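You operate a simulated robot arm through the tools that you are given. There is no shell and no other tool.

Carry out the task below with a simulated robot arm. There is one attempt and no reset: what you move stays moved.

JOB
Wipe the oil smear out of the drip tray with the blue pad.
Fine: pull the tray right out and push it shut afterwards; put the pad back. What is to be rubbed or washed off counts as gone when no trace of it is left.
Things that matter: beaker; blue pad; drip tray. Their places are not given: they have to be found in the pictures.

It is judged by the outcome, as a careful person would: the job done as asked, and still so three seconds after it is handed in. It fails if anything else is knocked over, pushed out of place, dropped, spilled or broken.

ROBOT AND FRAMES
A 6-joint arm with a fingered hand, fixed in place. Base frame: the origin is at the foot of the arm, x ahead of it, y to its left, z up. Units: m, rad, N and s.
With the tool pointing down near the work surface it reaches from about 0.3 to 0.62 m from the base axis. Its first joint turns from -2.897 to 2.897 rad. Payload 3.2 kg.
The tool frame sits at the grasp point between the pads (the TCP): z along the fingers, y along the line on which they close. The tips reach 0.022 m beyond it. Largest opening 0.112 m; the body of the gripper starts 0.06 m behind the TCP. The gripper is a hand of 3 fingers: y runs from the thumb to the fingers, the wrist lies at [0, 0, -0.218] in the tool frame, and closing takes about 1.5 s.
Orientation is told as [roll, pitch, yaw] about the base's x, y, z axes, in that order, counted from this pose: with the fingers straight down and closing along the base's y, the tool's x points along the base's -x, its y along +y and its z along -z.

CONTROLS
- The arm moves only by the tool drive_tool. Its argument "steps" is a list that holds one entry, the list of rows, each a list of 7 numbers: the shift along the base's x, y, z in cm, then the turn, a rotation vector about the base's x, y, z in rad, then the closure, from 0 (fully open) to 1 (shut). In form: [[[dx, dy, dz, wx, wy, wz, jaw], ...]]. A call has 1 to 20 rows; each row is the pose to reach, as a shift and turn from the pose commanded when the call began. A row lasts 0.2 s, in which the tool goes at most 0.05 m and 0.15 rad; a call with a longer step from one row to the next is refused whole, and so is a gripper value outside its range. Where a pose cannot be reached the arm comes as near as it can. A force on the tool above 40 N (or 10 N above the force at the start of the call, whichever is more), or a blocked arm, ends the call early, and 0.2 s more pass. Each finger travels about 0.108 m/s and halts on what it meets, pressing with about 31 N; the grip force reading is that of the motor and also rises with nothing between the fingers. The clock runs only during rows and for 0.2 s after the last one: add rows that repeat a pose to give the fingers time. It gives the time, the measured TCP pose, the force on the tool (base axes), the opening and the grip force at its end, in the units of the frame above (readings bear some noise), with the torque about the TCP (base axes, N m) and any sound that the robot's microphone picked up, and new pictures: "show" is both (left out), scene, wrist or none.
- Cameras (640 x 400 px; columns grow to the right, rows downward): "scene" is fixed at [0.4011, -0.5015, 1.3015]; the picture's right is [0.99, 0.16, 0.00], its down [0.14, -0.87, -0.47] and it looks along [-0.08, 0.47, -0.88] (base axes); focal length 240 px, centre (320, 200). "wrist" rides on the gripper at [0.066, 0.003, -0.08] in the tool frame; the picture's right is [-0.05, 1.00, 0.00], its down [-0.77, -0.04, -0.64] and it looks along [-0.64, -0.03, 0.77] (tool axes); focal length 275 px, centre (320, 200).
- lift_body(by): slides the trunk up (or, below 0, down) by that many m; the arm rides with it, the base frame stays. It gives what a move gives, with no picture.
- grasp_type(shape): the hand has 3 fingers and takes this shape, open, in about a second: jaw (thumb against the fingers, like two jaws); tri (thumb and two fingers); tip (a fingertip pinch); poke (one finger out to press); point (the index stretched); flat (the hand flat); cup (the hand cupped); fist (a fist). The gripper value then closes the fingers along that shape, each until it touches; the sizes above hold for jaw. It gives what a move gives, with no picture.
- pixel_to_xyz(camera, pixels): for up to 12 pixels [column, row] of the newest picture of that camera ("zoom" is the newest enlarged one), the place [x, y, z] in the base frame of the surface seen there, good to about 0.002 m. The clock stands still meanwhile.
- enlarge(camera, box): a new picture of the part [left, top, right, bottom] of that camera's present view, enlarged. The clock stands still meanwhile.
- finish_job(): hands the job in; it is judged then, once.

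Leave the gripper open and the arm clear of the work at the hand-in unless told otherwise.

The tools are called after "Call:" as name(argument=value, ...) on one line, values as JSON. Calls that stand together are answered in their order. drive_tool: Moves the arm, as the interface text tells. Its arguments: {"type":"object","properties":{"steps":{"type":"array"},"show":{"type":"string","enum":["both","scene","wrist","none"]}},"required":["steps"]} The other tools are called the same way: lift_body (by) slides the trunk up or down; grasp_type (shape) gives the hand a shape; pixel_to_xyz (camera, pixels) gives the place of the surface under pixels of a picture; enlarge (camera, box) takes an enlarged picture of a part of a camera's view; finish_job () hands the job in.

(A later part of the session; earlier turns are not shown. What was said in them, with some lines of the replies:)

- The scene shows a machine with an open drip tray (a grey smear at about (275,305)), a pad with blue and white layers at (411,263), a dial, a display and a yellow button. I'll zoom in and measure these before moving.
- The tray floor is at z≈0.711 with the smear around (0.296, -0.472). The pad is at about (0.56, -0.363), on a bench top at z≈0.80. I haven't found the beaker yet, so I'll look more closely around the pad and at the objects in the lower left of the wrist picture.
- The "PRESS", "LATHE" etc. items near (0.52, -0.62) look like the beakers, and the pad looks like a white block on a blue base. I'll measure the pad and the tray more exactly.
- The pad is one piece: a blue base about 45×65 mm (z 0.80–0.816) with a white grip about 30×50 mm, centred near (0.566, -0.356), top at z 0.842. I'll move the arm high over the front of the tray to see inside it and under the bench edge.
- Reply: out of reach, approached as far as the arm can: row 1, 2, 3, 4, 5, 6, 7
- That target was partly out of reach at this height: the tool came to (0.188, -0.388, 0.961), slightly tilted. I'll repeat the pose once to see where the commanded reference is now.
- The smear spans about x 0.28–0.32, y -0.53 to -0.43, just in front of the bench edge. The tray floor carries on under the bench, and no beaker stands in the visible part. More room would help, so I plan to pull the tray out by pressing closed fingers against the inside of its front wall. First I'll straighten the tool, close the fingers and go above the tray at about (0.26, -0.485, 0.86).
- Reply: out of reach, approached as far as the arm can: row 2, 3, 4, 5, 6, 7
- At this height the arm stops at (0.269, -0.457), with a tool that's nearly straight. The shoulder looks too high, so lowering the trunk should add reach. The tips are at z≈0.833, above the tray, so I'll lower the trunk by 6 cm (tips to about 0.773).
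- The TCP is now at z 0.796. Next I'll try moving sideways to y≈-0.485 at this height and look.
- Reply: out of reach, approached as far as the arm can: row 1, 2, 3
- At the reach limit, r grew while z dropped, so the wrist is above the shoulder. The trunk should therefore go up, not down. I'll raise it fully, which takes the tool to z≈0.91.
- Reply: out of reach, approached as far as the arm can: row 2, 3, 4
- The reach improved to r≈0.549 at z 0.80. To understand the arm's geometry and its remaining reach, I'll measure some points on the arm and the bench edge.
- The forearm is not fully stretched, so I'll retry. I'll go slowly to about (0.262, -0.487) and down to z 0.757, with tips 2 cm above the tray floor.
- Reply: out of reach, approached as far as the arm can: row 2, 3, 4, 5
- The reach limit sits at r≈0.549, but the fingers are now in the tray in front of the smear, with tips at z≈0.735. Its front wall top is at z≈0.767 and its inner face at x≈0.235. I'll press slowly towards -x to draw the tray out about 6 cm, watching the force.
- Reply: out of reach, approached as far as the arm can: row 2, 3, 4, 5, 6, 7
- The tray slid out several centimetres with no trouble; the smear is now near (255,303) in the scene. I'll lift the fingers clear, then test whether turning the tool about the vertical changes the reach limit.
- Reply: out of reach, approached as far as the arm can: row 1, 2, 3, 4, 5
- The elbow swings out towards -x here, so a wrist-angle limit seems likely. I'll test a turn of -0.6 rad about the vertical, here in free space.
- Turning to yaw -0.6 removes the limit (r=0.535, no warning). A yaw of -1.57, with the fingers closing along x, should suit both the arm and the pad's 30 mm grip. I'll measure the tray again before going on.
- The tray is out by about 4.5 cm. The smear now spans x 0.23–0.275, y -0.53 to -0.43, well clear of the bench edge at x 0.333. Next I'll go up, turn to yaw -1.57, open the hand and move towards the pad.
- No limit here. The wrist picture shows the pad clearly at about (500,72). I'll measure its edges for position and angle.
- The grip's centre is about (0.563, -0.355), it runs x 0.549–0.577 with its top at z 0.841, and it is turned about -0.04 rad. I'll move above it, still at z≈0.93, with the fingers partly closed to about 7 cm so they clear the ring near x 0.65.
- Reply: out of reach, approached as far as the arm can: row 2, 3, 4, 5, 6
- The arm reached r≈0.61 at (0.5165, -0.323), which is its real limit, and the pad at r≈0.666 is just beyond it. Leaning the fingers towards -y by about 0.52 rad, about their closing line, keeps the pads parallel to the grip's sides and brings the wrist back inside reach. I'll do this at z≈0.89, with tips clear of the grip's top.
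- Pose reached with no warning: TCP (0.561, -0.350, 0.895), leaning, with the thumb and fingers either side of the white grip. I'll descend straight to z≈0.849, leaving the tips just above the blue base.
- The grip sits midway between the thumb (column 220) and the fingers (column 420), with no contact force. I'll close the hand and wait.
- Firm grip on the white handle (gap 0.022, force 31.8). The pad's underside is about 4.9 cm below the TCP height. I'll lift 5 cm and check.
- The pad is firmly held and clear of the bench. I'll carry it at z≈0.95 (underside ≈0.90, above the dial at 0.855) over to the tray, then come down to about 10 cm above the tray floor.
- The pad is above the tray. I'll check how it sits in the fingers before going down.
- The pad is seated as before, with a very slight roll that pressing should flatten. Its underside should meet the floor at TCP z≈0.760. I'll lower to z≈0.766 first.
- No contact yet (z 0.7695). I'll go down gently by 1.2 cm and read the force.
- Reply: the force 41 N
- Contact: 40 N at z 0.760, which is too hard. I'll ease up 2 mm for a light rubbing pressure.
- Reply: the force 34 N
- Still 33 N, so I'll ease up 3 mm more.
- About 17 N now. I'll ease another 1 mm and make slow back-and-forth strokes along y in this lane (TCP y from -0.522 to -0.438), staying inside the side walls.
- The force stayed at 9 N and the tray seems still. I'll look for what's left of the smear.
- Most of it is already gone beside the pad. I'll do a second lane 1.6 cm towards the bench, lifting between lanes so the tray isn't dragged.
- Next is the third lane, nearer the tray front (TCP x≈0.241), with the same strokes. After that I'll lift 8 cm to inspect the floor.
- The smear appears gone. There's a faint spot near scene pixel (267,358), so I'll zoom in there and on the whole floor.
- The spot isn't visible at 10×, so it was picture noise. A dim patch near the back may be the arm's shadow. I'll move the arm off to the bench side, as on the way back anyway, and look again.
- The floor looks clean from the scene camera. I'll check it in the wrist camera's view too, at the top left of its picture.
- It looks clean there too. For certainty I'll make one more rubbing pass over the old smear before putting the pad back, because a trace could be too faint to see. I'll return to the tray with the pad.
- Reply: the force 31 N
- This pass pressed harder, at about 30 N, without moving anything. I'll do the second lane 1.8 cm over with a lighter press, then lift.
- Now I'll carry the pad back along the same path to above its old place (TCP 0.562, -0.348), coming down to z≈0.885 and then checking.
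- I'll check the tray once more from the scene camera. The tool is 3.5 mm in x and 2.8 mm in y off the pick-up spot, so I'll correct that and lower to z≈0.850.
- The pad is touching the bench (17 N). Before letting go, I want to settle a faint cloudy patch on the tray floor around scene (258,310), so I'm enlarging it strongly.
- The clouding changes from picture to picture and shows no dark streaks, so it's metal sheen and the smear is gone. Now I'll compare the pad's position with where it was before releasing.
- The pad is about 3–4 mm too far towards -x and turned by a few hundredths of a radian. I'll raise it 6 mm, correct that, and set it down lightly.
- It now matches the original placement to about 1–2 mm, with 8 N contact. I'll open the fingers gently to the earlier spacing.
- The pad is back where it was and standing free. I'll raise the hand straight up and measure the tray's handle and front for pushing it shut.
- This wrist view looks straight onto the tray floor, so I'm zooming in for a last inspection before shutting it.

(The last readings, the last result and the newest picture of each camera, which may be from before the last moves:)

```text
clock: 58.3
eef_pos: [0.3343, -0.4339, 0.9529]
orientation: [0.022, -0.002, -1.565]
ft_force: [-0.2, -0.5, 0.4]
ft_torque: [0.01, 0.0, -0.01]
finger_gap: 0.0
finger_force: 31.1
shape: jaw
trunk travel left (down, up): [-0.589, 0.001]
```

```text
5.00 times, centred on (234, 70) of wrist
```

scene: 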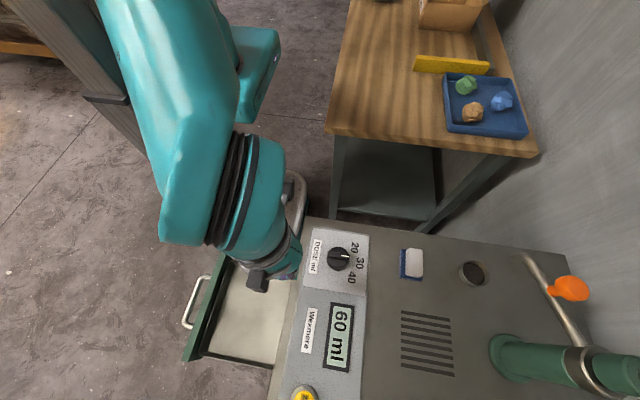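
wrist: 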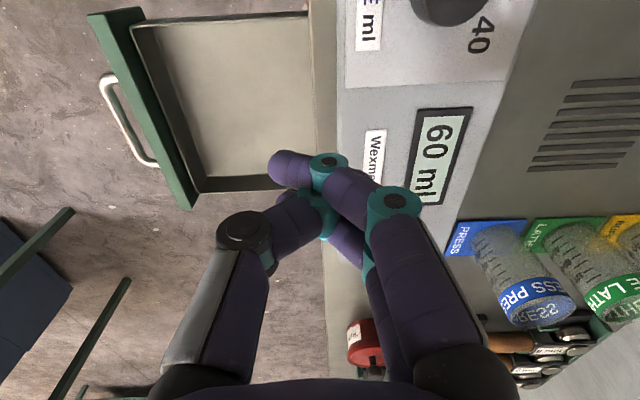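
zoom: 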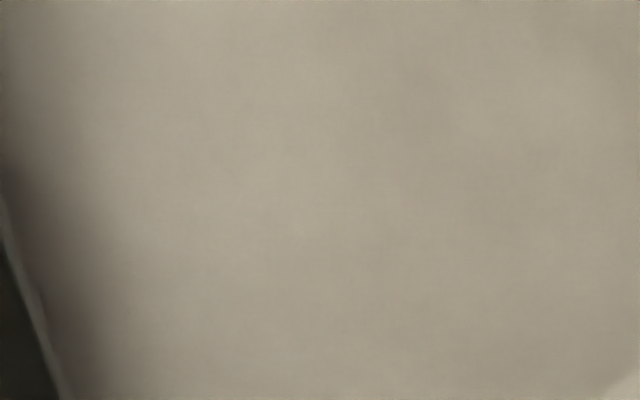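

The floor is clean in this view as well. I'll now bring the closed fingers round in front of the handle bar (bar x≈0.12, z≈0.743) to TCP (0.06, -0.49, 0.75), going over the tray at z≈0.95 and then down outside it.

Call:
drive_tool(steps=[[[-4, -1, 0, 0, 0, 0, 1], [-8, -2, 0, 0, 0, 0, 1], [-12, -3, 0, 0, 0, 0, 1], [-16, -4, -1, 0, 0, 0, 1], [-20, -5, -2, 0, 0, 0, 1], [-24, -5.6, -3, 0, 0, 0, 1], [-27.4, -5.6, -5, 0, 0, 0, 1], [-27.4, -5.6, -9, 0, 0, 0, 1], [-27.4, -5.6, -13, 0, 0, 0, 1], [-27.4, -5.6, -13, 0, 0, 0, 1]]])

```text
clock: 60.5
eef_pos: [0.0601, -0.4888, 0.8203]
orientation: [0.025, -0.004, -1.567]
ft_force: [0.5, 0.5, 0.4]
ft_torque: [-0.03, -0.02, -0.02]
finger_gap: 0.0001
finger_force: 31.2
shape: jaw
trunk travel left (down, up): [-0.589, 0.001]
```

scene: 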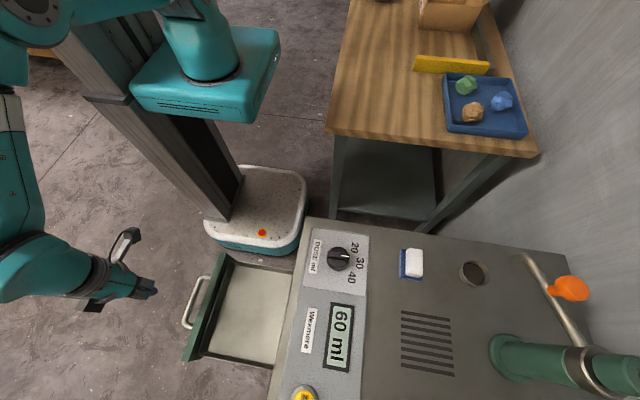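
wrist: 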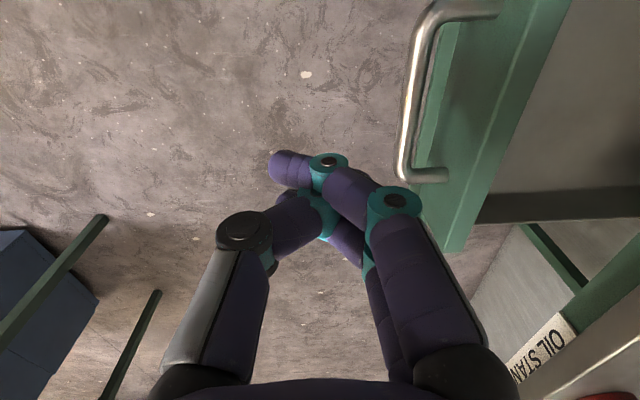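

The hand is in front of the handle and clear. I'll lower to z≈0.75 and then start pushing gently towards +x.

Call:
drive_tool(steps=[[[0, 0, -3, 0, 0, 0, 1], [0, 0, -5.5, 0, 0, 0, 1], [0, 0, -7.2, 0, 0, 0, 1], [0.5, 0, -7.2, 0, 0, 0, 1], [1.5, 0, -7.2, 0, 0, 0, 1], [2.5, 0, -7.2, 0, 0, 0, 1], [3.5, 0, -7.2, 0, 0, 0, 1], [4.5, 0, -7.2, 0, 0, 0, 1], [5.5, 0, -7.2, 0, 0, 0, 1], [6.5, 0, -7.2, 0, 0, 0, 1], [7.5, 0, -7.2, 0, 0, 0, 1], [8.5, 0, -7.2, 0, 0, 0, 1]]])

```text
clock: 63.1
eef_pos: [0.1445, -0.4896, 0.749]
orientation: [0.021, -0.003, -1.565]
ft_force: [0.2, 0.0, -0.7]
ft_torque: [0.01, -0.03, 0.03]
finger_gap: 0.0
finger_force: 31.6
shape: jaw
trunk travel left (down, up): [-0.589, 0.001]
```

scene: 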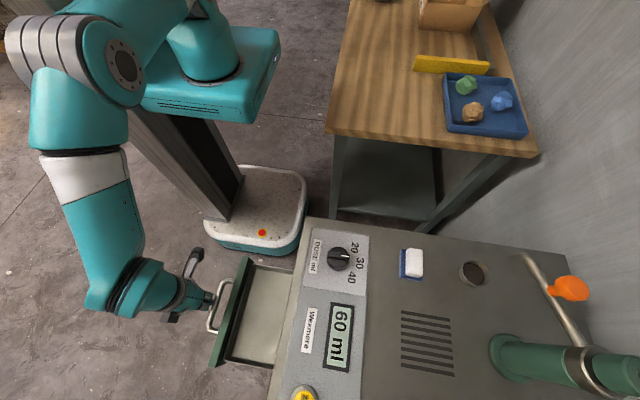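
wrist: 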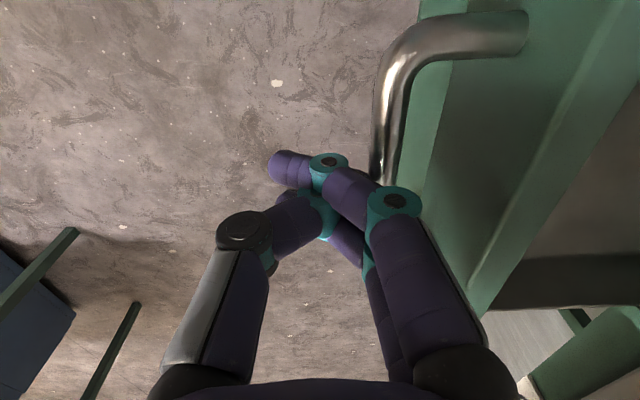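

The tray is moving smoothly; the handle is now near scene (215,305). I'll keep pushing in 1 cm steps for up to about 9 cm, with the force guard stopping it at the end stop.

Call:
drive_tool(steps=[[[1, 0, 0, 0, 0, 0, 1], [2, 0, 0, 0, 0, 0, 1], [3, 0, 0, 0, 0, 0, 1], [4, 0, 0, 0, 0, 0, 1], [5, 0, 0, 0, 0, 0, 1], [6, 0, 0, 0, 0, 0, 1], [6.8, 0, 0, 0, 0, 0, 1], [7.6, 0, 0, 0, 0, 0, 1], [8.2, 0, 0, 0, 0, 0, 1]]])

```text
clock: 65.1
eef_pos: [0.2269, -0.4904, 0.7504]
orientation: [0.024, -0.002, -1.568]
ft_force: [-0.4, 0.3, 0.6]
ft_torque: [0.04, 0.0, 0.0]
finger_gap: 0.0
finger_force: 31.1
shape: jaw
trunk travel left (down, up): [-0.589, 0.001]
```

scene: 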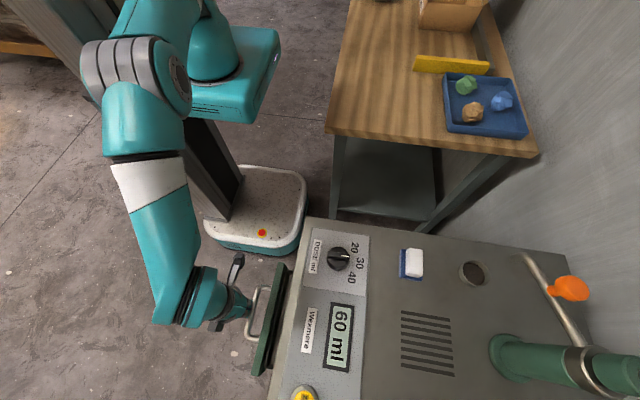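
wrist: 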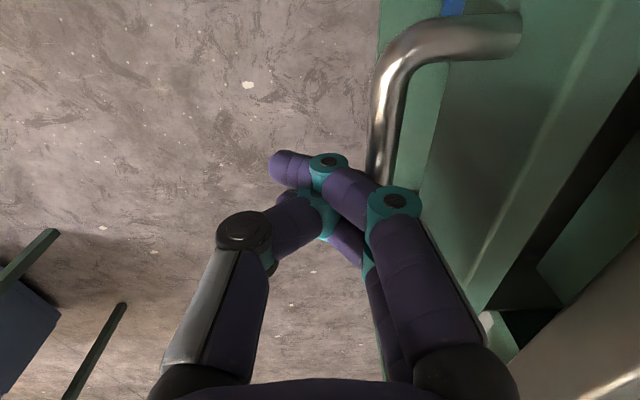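

Nearly shut. I'll measure the remaining gap between the tray front and the bench.

Call:
pixel_to_xyz(camera="scene", pixels=[[265, 345], [272, 320], [280, 285], [278, 320], [283, 320], [288, 310], [284, 345], [256, 330]])

Call:
enlarge(camera="scene", box=[210, 250, 320, 390])

```text
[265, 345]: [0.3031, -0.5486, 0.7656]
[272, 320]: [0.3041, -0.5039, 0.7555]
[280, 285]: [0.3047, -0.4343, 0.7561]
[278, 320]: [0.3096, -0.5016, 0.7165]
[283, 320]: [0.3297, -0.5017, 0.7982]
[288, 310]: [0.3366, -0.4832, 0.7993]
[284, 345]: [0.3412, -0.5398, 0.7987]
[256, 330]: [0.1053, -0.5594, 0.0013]
```

```text
2.86 times, centred on (265, 320) of scene
```

zoom: 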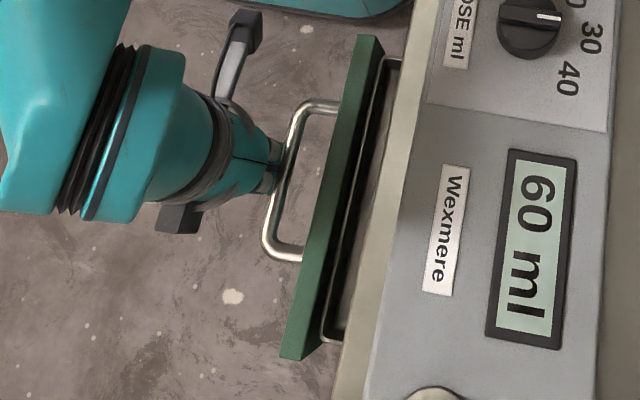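

About 2.5 cm or more remains (plate back at x≈0.308, bench edge 0.333). I'll push on in 5 mm steps to the stop, up to 4 cm at most so the hand stays short of the bench edge.

Call:
drive_tool(steps=[[[0.5, 0, 0, 0, 0, 0, 1], [1, 0, 0, 0, 0, 0, 1], [1.5, 0, 0, 0, 0, 0, 1], [2, 0, 0, 0, 0, 0, 1], [2.4, 0, 0, 0, 0, 0, 1], [2.8, 0, 0, 0, 0, 0, 1], [3.2, 0, 0, 0, 0, 0, 1], [3.6, 0, 0, 0, 0, 0, 1], [4, 0, 0, 0, 0, 0, 1]]])

Call:
enlarge(camera="scene", box=[210, 250, 320, 390])

```text
clock: 67.1
eef_pos: [0.267, -0.4898, 0.7515]
orientation: [0.02, -0.002, -1.567]
ft_force: [-0.9, 0.5, -0.7]
ft_torque: [-0.04, 0.01, 0.0]
finger_gap: 0.0004
finger_force: 30.5
shape: jaw
trunk travel left (down, up): [-0.589, 0.001]
```

scene: 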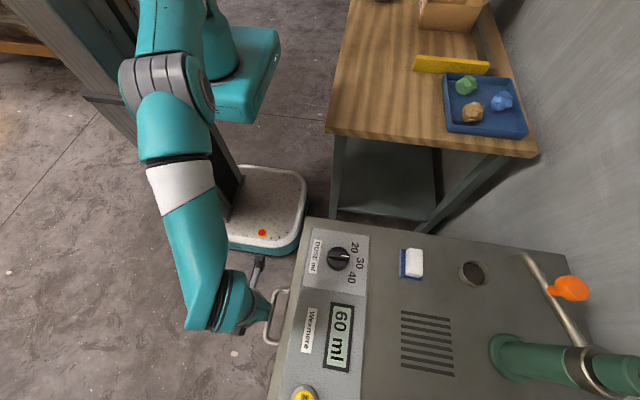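
wrist: 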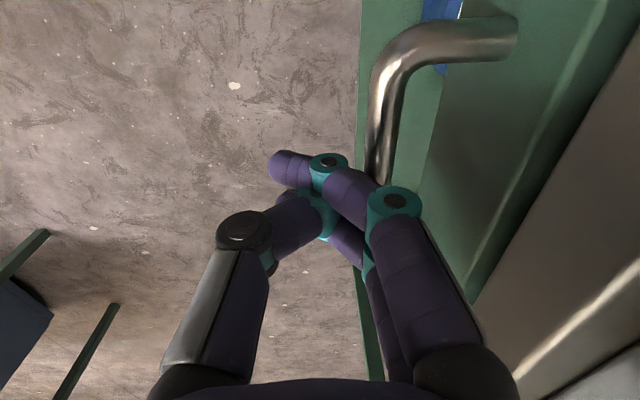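

```text
2.86 times, centred on (265, 320) of scene
```

zoom: 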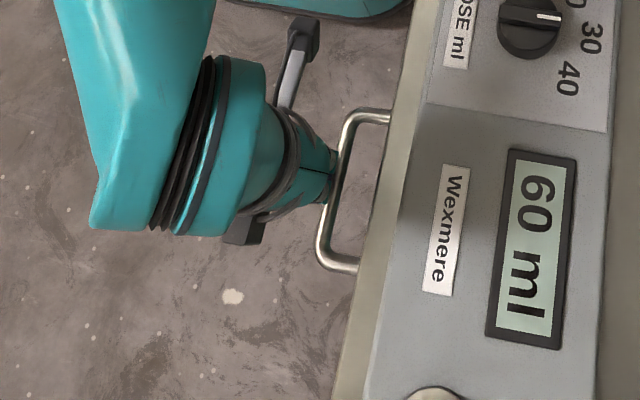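

The tray front is now under the bench edge and there's still no end-stop force. I'll look from the wrist camera to see whether a gap remains behind the plate.

Call:
enlarge(camera="wrist", box=[340, 0, 640, 220])

Call:
pixel_to_xyz(camera="wrist", pixels=[[540, 60], [545, 180], [500, 220], [570, 200], [600, 150], [630, 80], [600, 290], [620, 20], [390, 90], [470, 120], [490, 280], [420, 20]])

```text
1.82 times, centred on (490, 110) of wrist
```

zoom: 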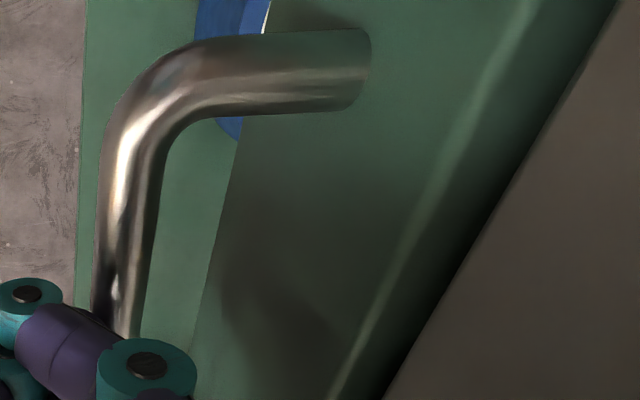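

```text
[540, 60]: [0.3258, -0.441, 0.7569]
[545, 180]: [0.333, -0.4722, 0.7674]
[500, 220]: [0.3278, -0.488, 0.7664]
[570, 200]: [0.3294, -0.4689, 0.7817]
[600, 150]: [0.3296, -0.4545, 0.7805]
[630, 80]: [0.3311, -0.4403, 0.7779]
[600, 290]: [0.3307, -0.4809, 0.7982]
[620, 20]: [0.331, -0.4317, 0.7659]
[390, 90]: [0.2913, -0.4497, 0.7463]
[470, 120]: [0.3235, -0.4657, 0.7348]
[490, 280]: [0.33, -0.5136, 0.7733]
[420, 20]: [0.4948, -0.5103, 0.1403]
```

The plate's face is at x≈0.325 and its top at z 0.767, running just under the bench slab (front at 0.331). It may go a little further in. To keep the hand clear of the bench, I'll back off 1.5 cm, lean the fingers 0.3 rad towards +x, and push up to 3 cm more in small guarded steps.

Call:
drive_tool(steps=[[[-0.8, 0, 0, 0, 0, 0, 1], [-1.5, 0, 0, 0, -0.15, 0, 1], [-1.5, 0, 0, 0, -0.3, 0, 1], [-0.8, 0, 0, 0, -0.3, 0, 1], [-0.2, 0, 0, 0, -0.3, 0, 1], [0.2, 0, 0, 0, -0.3, 0, 1], [0.6, 0, 0, 0, -0.3, 0, 1], [1, 0, 0, 0, -0.3, 0, 1], [1.4, 0, 0, 0, -0.3, 0, 1], [1.8, 0, 0, 0, -0.3, 0, 1], [2.2, 0, 0, 0, -0.3, 0, 1], [2.6, 0, 0, 0, -0.3, 0, 1]]])

Call:
enlarge(camera="wrist", box=[340, 0, 640, 220])

```text
clock: 69.7
eef_pos: [0.2913, -0.4886, 0.7506]
orientation: [0.325, -0.003, -1.568]
ft_force: [-13.9, -1.5, 9.0]
ft_torque: [-0.02, 0.15, 0.05]
finger_gap: 0.0
finger_force: 30.6
shape: jaw
trunk travel left (down, up): [-0.589, 0.001]
```

scene: 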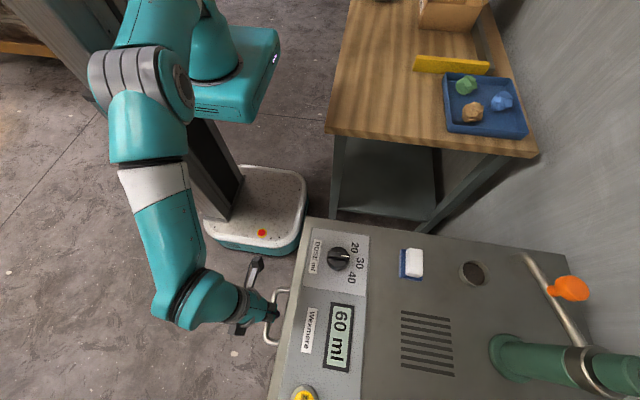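
wrist: 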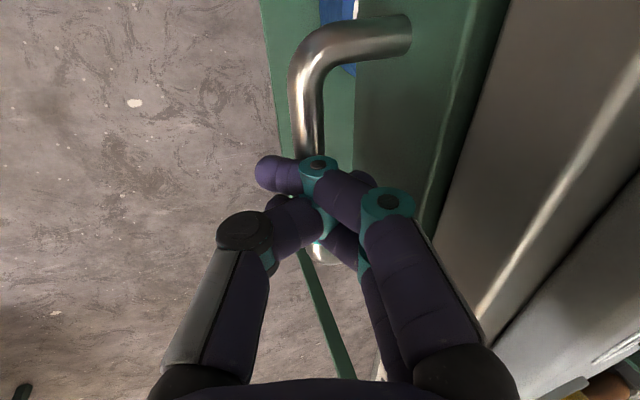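

```text
1.82 times, centred on (490, 110) of wrist
```

zoom: 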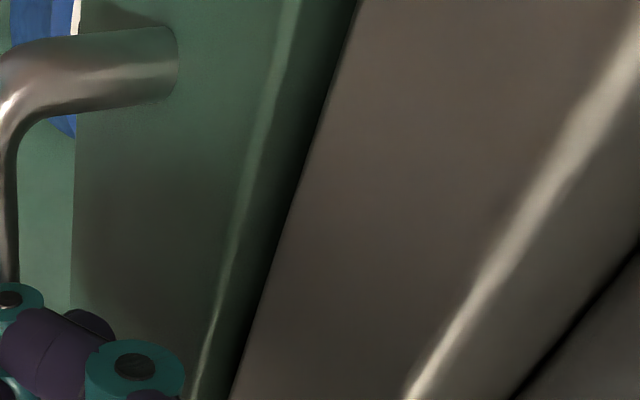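

There's now 14 N of resistance. I'll measure whether the tray front has seated.

Call:
pixel_to_xyz(camera="wrist", pixels=[[305, 100], [400, 60], [440, 150], [455, 90], [400, 130], [480, 100], [520, 150], [560, 150], [380, 100], [410, 30]])

Call:
enlarge(camera="scene", box=[230, 270, 310, 350])

```text
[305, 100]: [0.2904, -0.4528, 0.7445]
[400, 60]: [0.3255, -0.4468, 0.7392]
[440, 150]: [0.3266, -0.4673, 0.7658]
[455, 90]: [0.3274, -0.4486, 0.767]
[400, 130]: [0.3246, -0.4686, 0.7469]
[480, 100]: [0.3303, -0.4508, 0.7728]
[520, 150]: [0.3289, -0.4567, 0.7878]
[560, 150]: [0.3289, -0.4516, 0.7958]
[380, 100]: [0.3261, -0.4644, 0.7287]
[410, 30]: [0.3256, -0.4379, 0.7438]
```

```text
5.00 times, centred on (270, 310) of scene
```

zoom: 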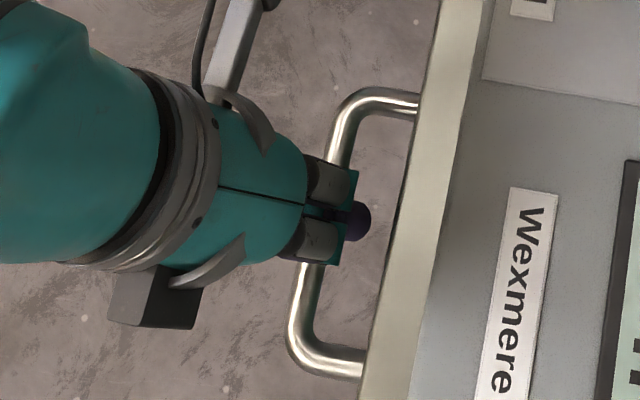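

The plate face is unchanged at x≈0.326 despite 14 N, nearly flush with the slab at 0.330, so it's probably at its stop. However, the fingertips have ridden up on top of the bar (9 N upward). To avoid dragging the tray, I'll lift straight up and back off, then push once more with the fingers lower behind the bar to confirm.

Call:
drive_tool(steps=[[[0, 0, 1, 0, 0, 0, 1], [0, 0, 3, 0, 0, 0, 1], [0, 0, 5, 0, 0, 0, 1], [-2, 0, 5, 0, 0, 0, 1], [-5, 0, 5, 0, 0, 0, 1], [-7, 0, 4, 0, 0, 0, 1], [-7.5, 0, 1, 0, 0, 0, 1], [-7.5, 0, -1.8, 0, 0, 0, 1], [-7.5, 0, -1.8, 0, 0, 0, 1]]])

Call:
enlarge(camera="scene", box=[210, 250, 320, 390])

```text
clock: 71.7
eef_pos: [0.2183, -0.487, 0.7317]
orientation: [0.324, -0.003, -1.567]
ft_force: [0.1, 0.2, 0.3]
ft_torque: [-0.01, -0.02, 0.02]
finger_gap: 0.0
finger_force: 30.4
shape: jaw
trunk travel left (down, up): [-0.589, 0.001]
```

scene: 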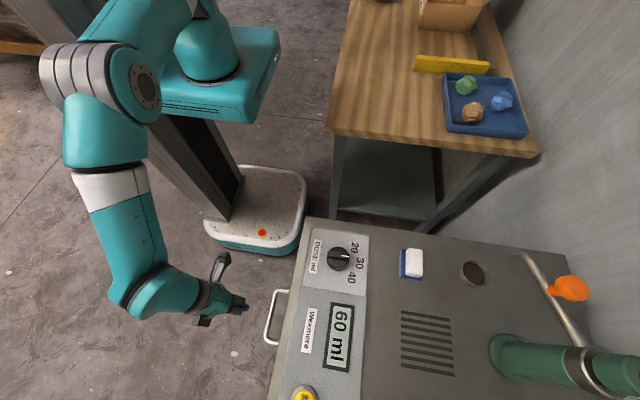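
wrist: 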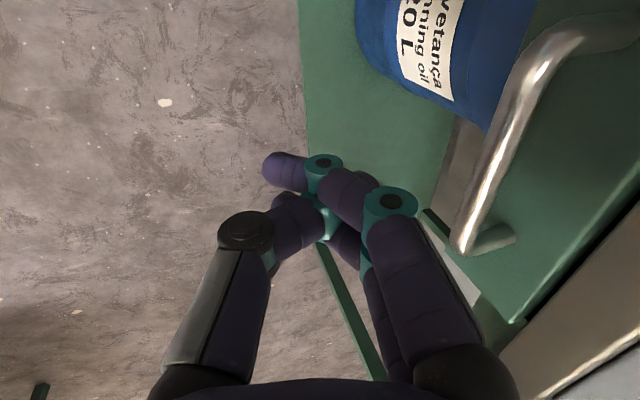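

```text
2.86 times, centred on (265, 320) of scene
```

zoom: 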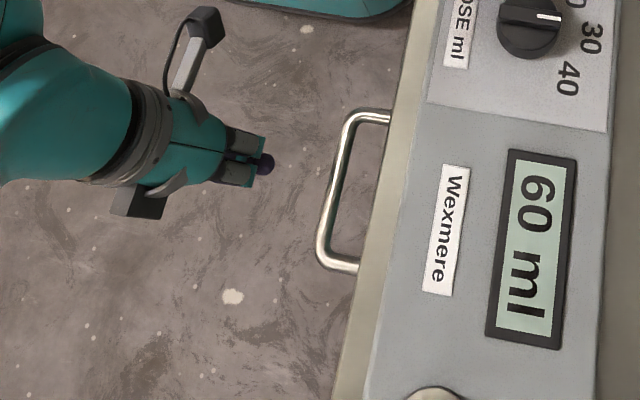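

The tray stayed put and the hand is clear in front of the bar, lower now. A confirming push in small guarded steps comes next.

Call:
drive_tool(steps=[[[1, 0, 0, 0, 0, 0, 1], [2, 0, 0, 0, 0, 0, 1], [2.5, 0, 0, 0, 0, 0, 1], [3, 0, 0, 0, 0, 0, 1], [3.4, 0, 0, 0, 0, 0, 1], [3.8, 0, 0, 0, 0, 0, 1], [4.2, 0, 0, 0, 0, 0, 1], [4.6, 0, 0, 0, 0, 0, 1], [5, 0, 0, 0, 0, 0, 1], [5.4, 0, 0, 0, 0, 0, 1]]])

```text
clock: 73.9
eef_pos: [0.2698, -0.4881, 0.7312]
orientation: [0.324, -0.004, -1.569]
ft_force: [-14.4, 0.1, -1.2]
ft_torque: [-0.01, 0.01, -0.01]
finger_gap: 0.0
finger_force: 30.9
shape: jaw
trunk travel left (down, up): [-0.589, 0.001]
```

scene: 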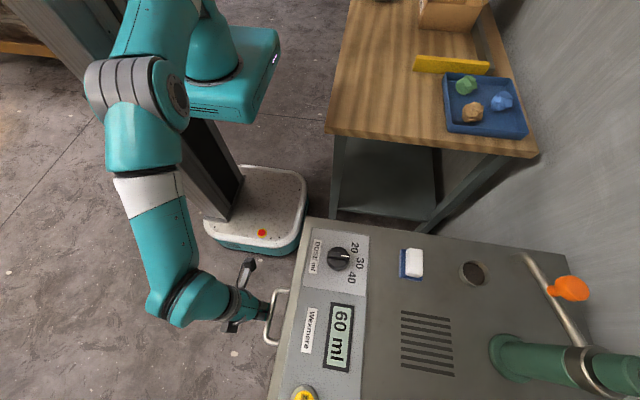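
wrist: 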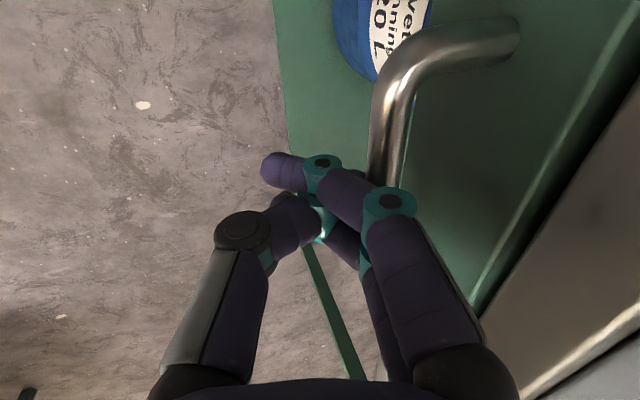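

There's a clean 14 N along x alone, and the hand is lagging the command. I'll press 4 mm more to see whether it yields.

Call:
drive_tool(steps=[[[0.2, 0, 0, 0, 0, 0, 1], [0.4, 0, 0, 0, 0, 0, 1]]])

Call:
pixel_to_xyz(camera="wrist", pixels=[[510, 60], [500, 150], [385, 100], [560, 150], [600, 150]])

```text
clock: 74.5
eef_pos: [0.2753, -0.4881, 0.7303]
orientation: [0.324, -0.002, -1.568]
ft_force: [-14.7, -0.1, -9.7]
ft_torque: [-0.02, 0.08, 0.01]
finger_gap: 0.0
finger_force: 30.6
shape: jaw
trunk travel left (down, up): [-0.589, 0.001]
```

scene: 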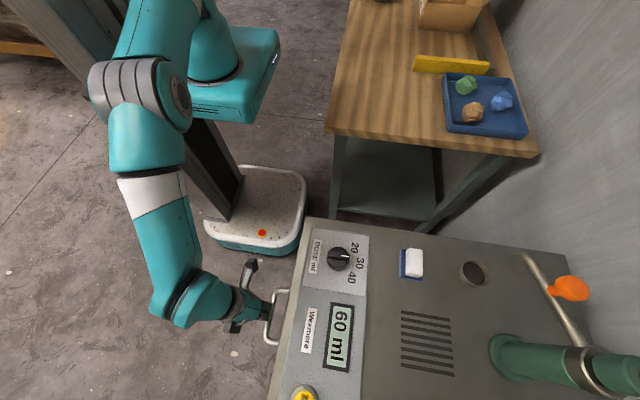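
wrist: 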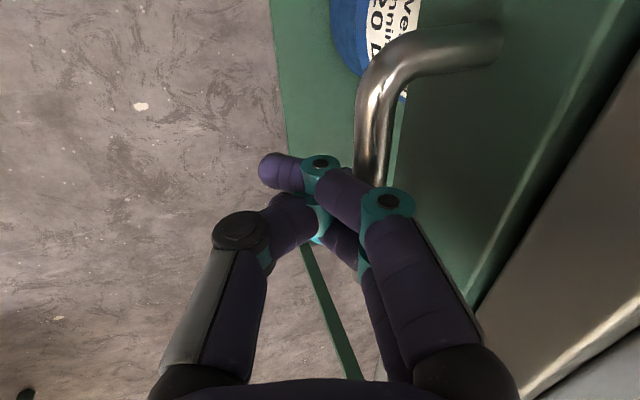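

```text
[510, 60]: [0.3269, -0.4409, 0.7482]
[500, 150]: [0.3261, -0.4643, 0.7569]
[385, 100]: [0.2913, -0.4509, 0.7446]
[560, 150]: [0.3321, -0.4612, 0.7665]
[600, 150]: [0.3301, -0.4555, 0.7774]
```

The plate stayed at x≈0.326 while the fingers only slid on the bar, so the tray is fully shut. I'll draw the hand back from the bar, rise, straighten and open.

Call:
drive_tool(steps=[[[-1.5, 0, 0, 0, 0, 0, 1], [-4, 0, 0, 0, 0, 0, 1], [-8, 0, 1, 0, 0, 0, 1], [-11, 0, 4, 0, 0.1, 0, 1], [-13, 0, 8, 0, 0.2, 0, 0.8], [-13, 1, 12, 0, 0.3, 0, 0.5], [-13, 2, 16, 0, 0.32, 0, 0.2], [-13, 4, 20, 0, 0.32, 0, 0], [-12, 7, 22, 0, 0.32, 0, 0], [-11, 10, 23, 0, 0.32, 0, 0], [-10, 13, 23, 0, 0.32, 0, 0], [-10, 13, 23, 0, 0.32, 0, 0], [-10, 13, 23, 0, 0.32, 0, 0]]])

Call:
enlarge(camera="scene", box=[220, 220, 480, 400])

```text
clock: 77.3
eef_pos: [0.1774, -0.3573, 0.9634]
orientation: [0.003, -0.001, -1.567]
ft_force: [0.6, -0.3, -0.7]
ft_torque: [-0.03, 0.01, 0.0]
finger_gap: 0.112
finger_force: 0.1
shape: jaw
trunk travel left (down, up): [-0.589, 0.001]
```

scene: 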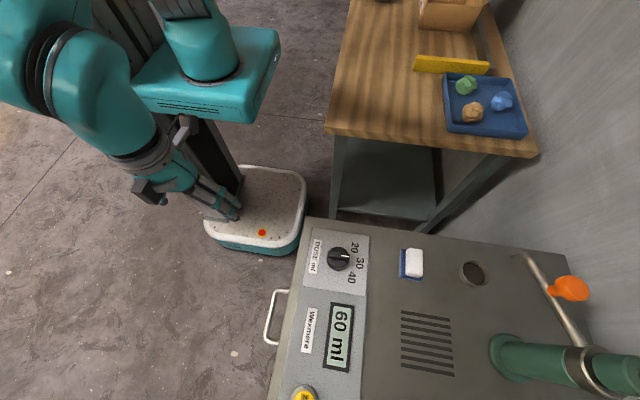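
wrist: 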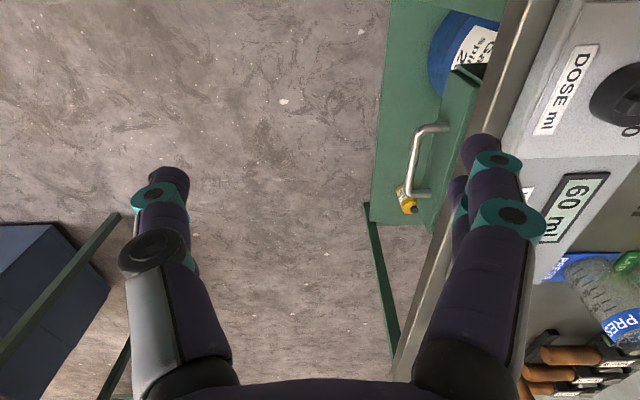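

```text
2.22 times, centred on (350, 310) of scene
```

zoom: 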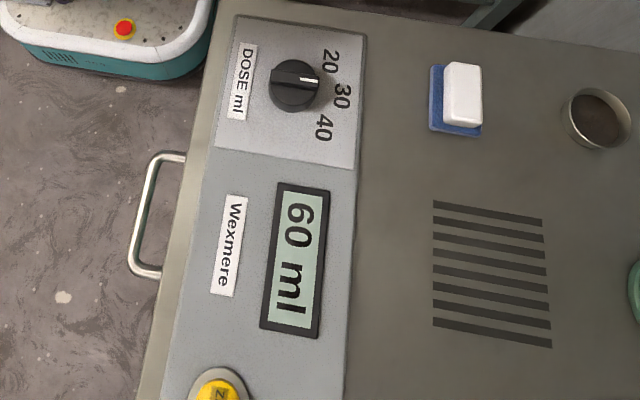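

The tray is shut, the pad is back in its place, and the beakers, dial and display look unchanged. The hand is open and clear of the work, so I'm handing in the job.

Call:
finish_job()

```text
The job is handed in.
```

The oil smear is wiped out of the drip tray with the blue pad, and I've handed the job in. No trace of it showed in the scene or wrist camera pictures afterwards, including close-ups.

- **Wiping:** I pulled the tray out about 4.5 cm further, rubbed across the smear in three lanes, then made one more pass in case a trace was too faint to see. I didn't see the very back of the floor, which stayed under the bench. All of the visible smear was in the part I wiped.
- **Pad:** it is back where it was, within about 2 mm.
- **Tray:** it is pushed shut against its stop, with the front nearly flush with the bench edge.
- **Everything else:** the beakers, dial and display looked unchanged in the last pictures. The hand is open and clear of the work.
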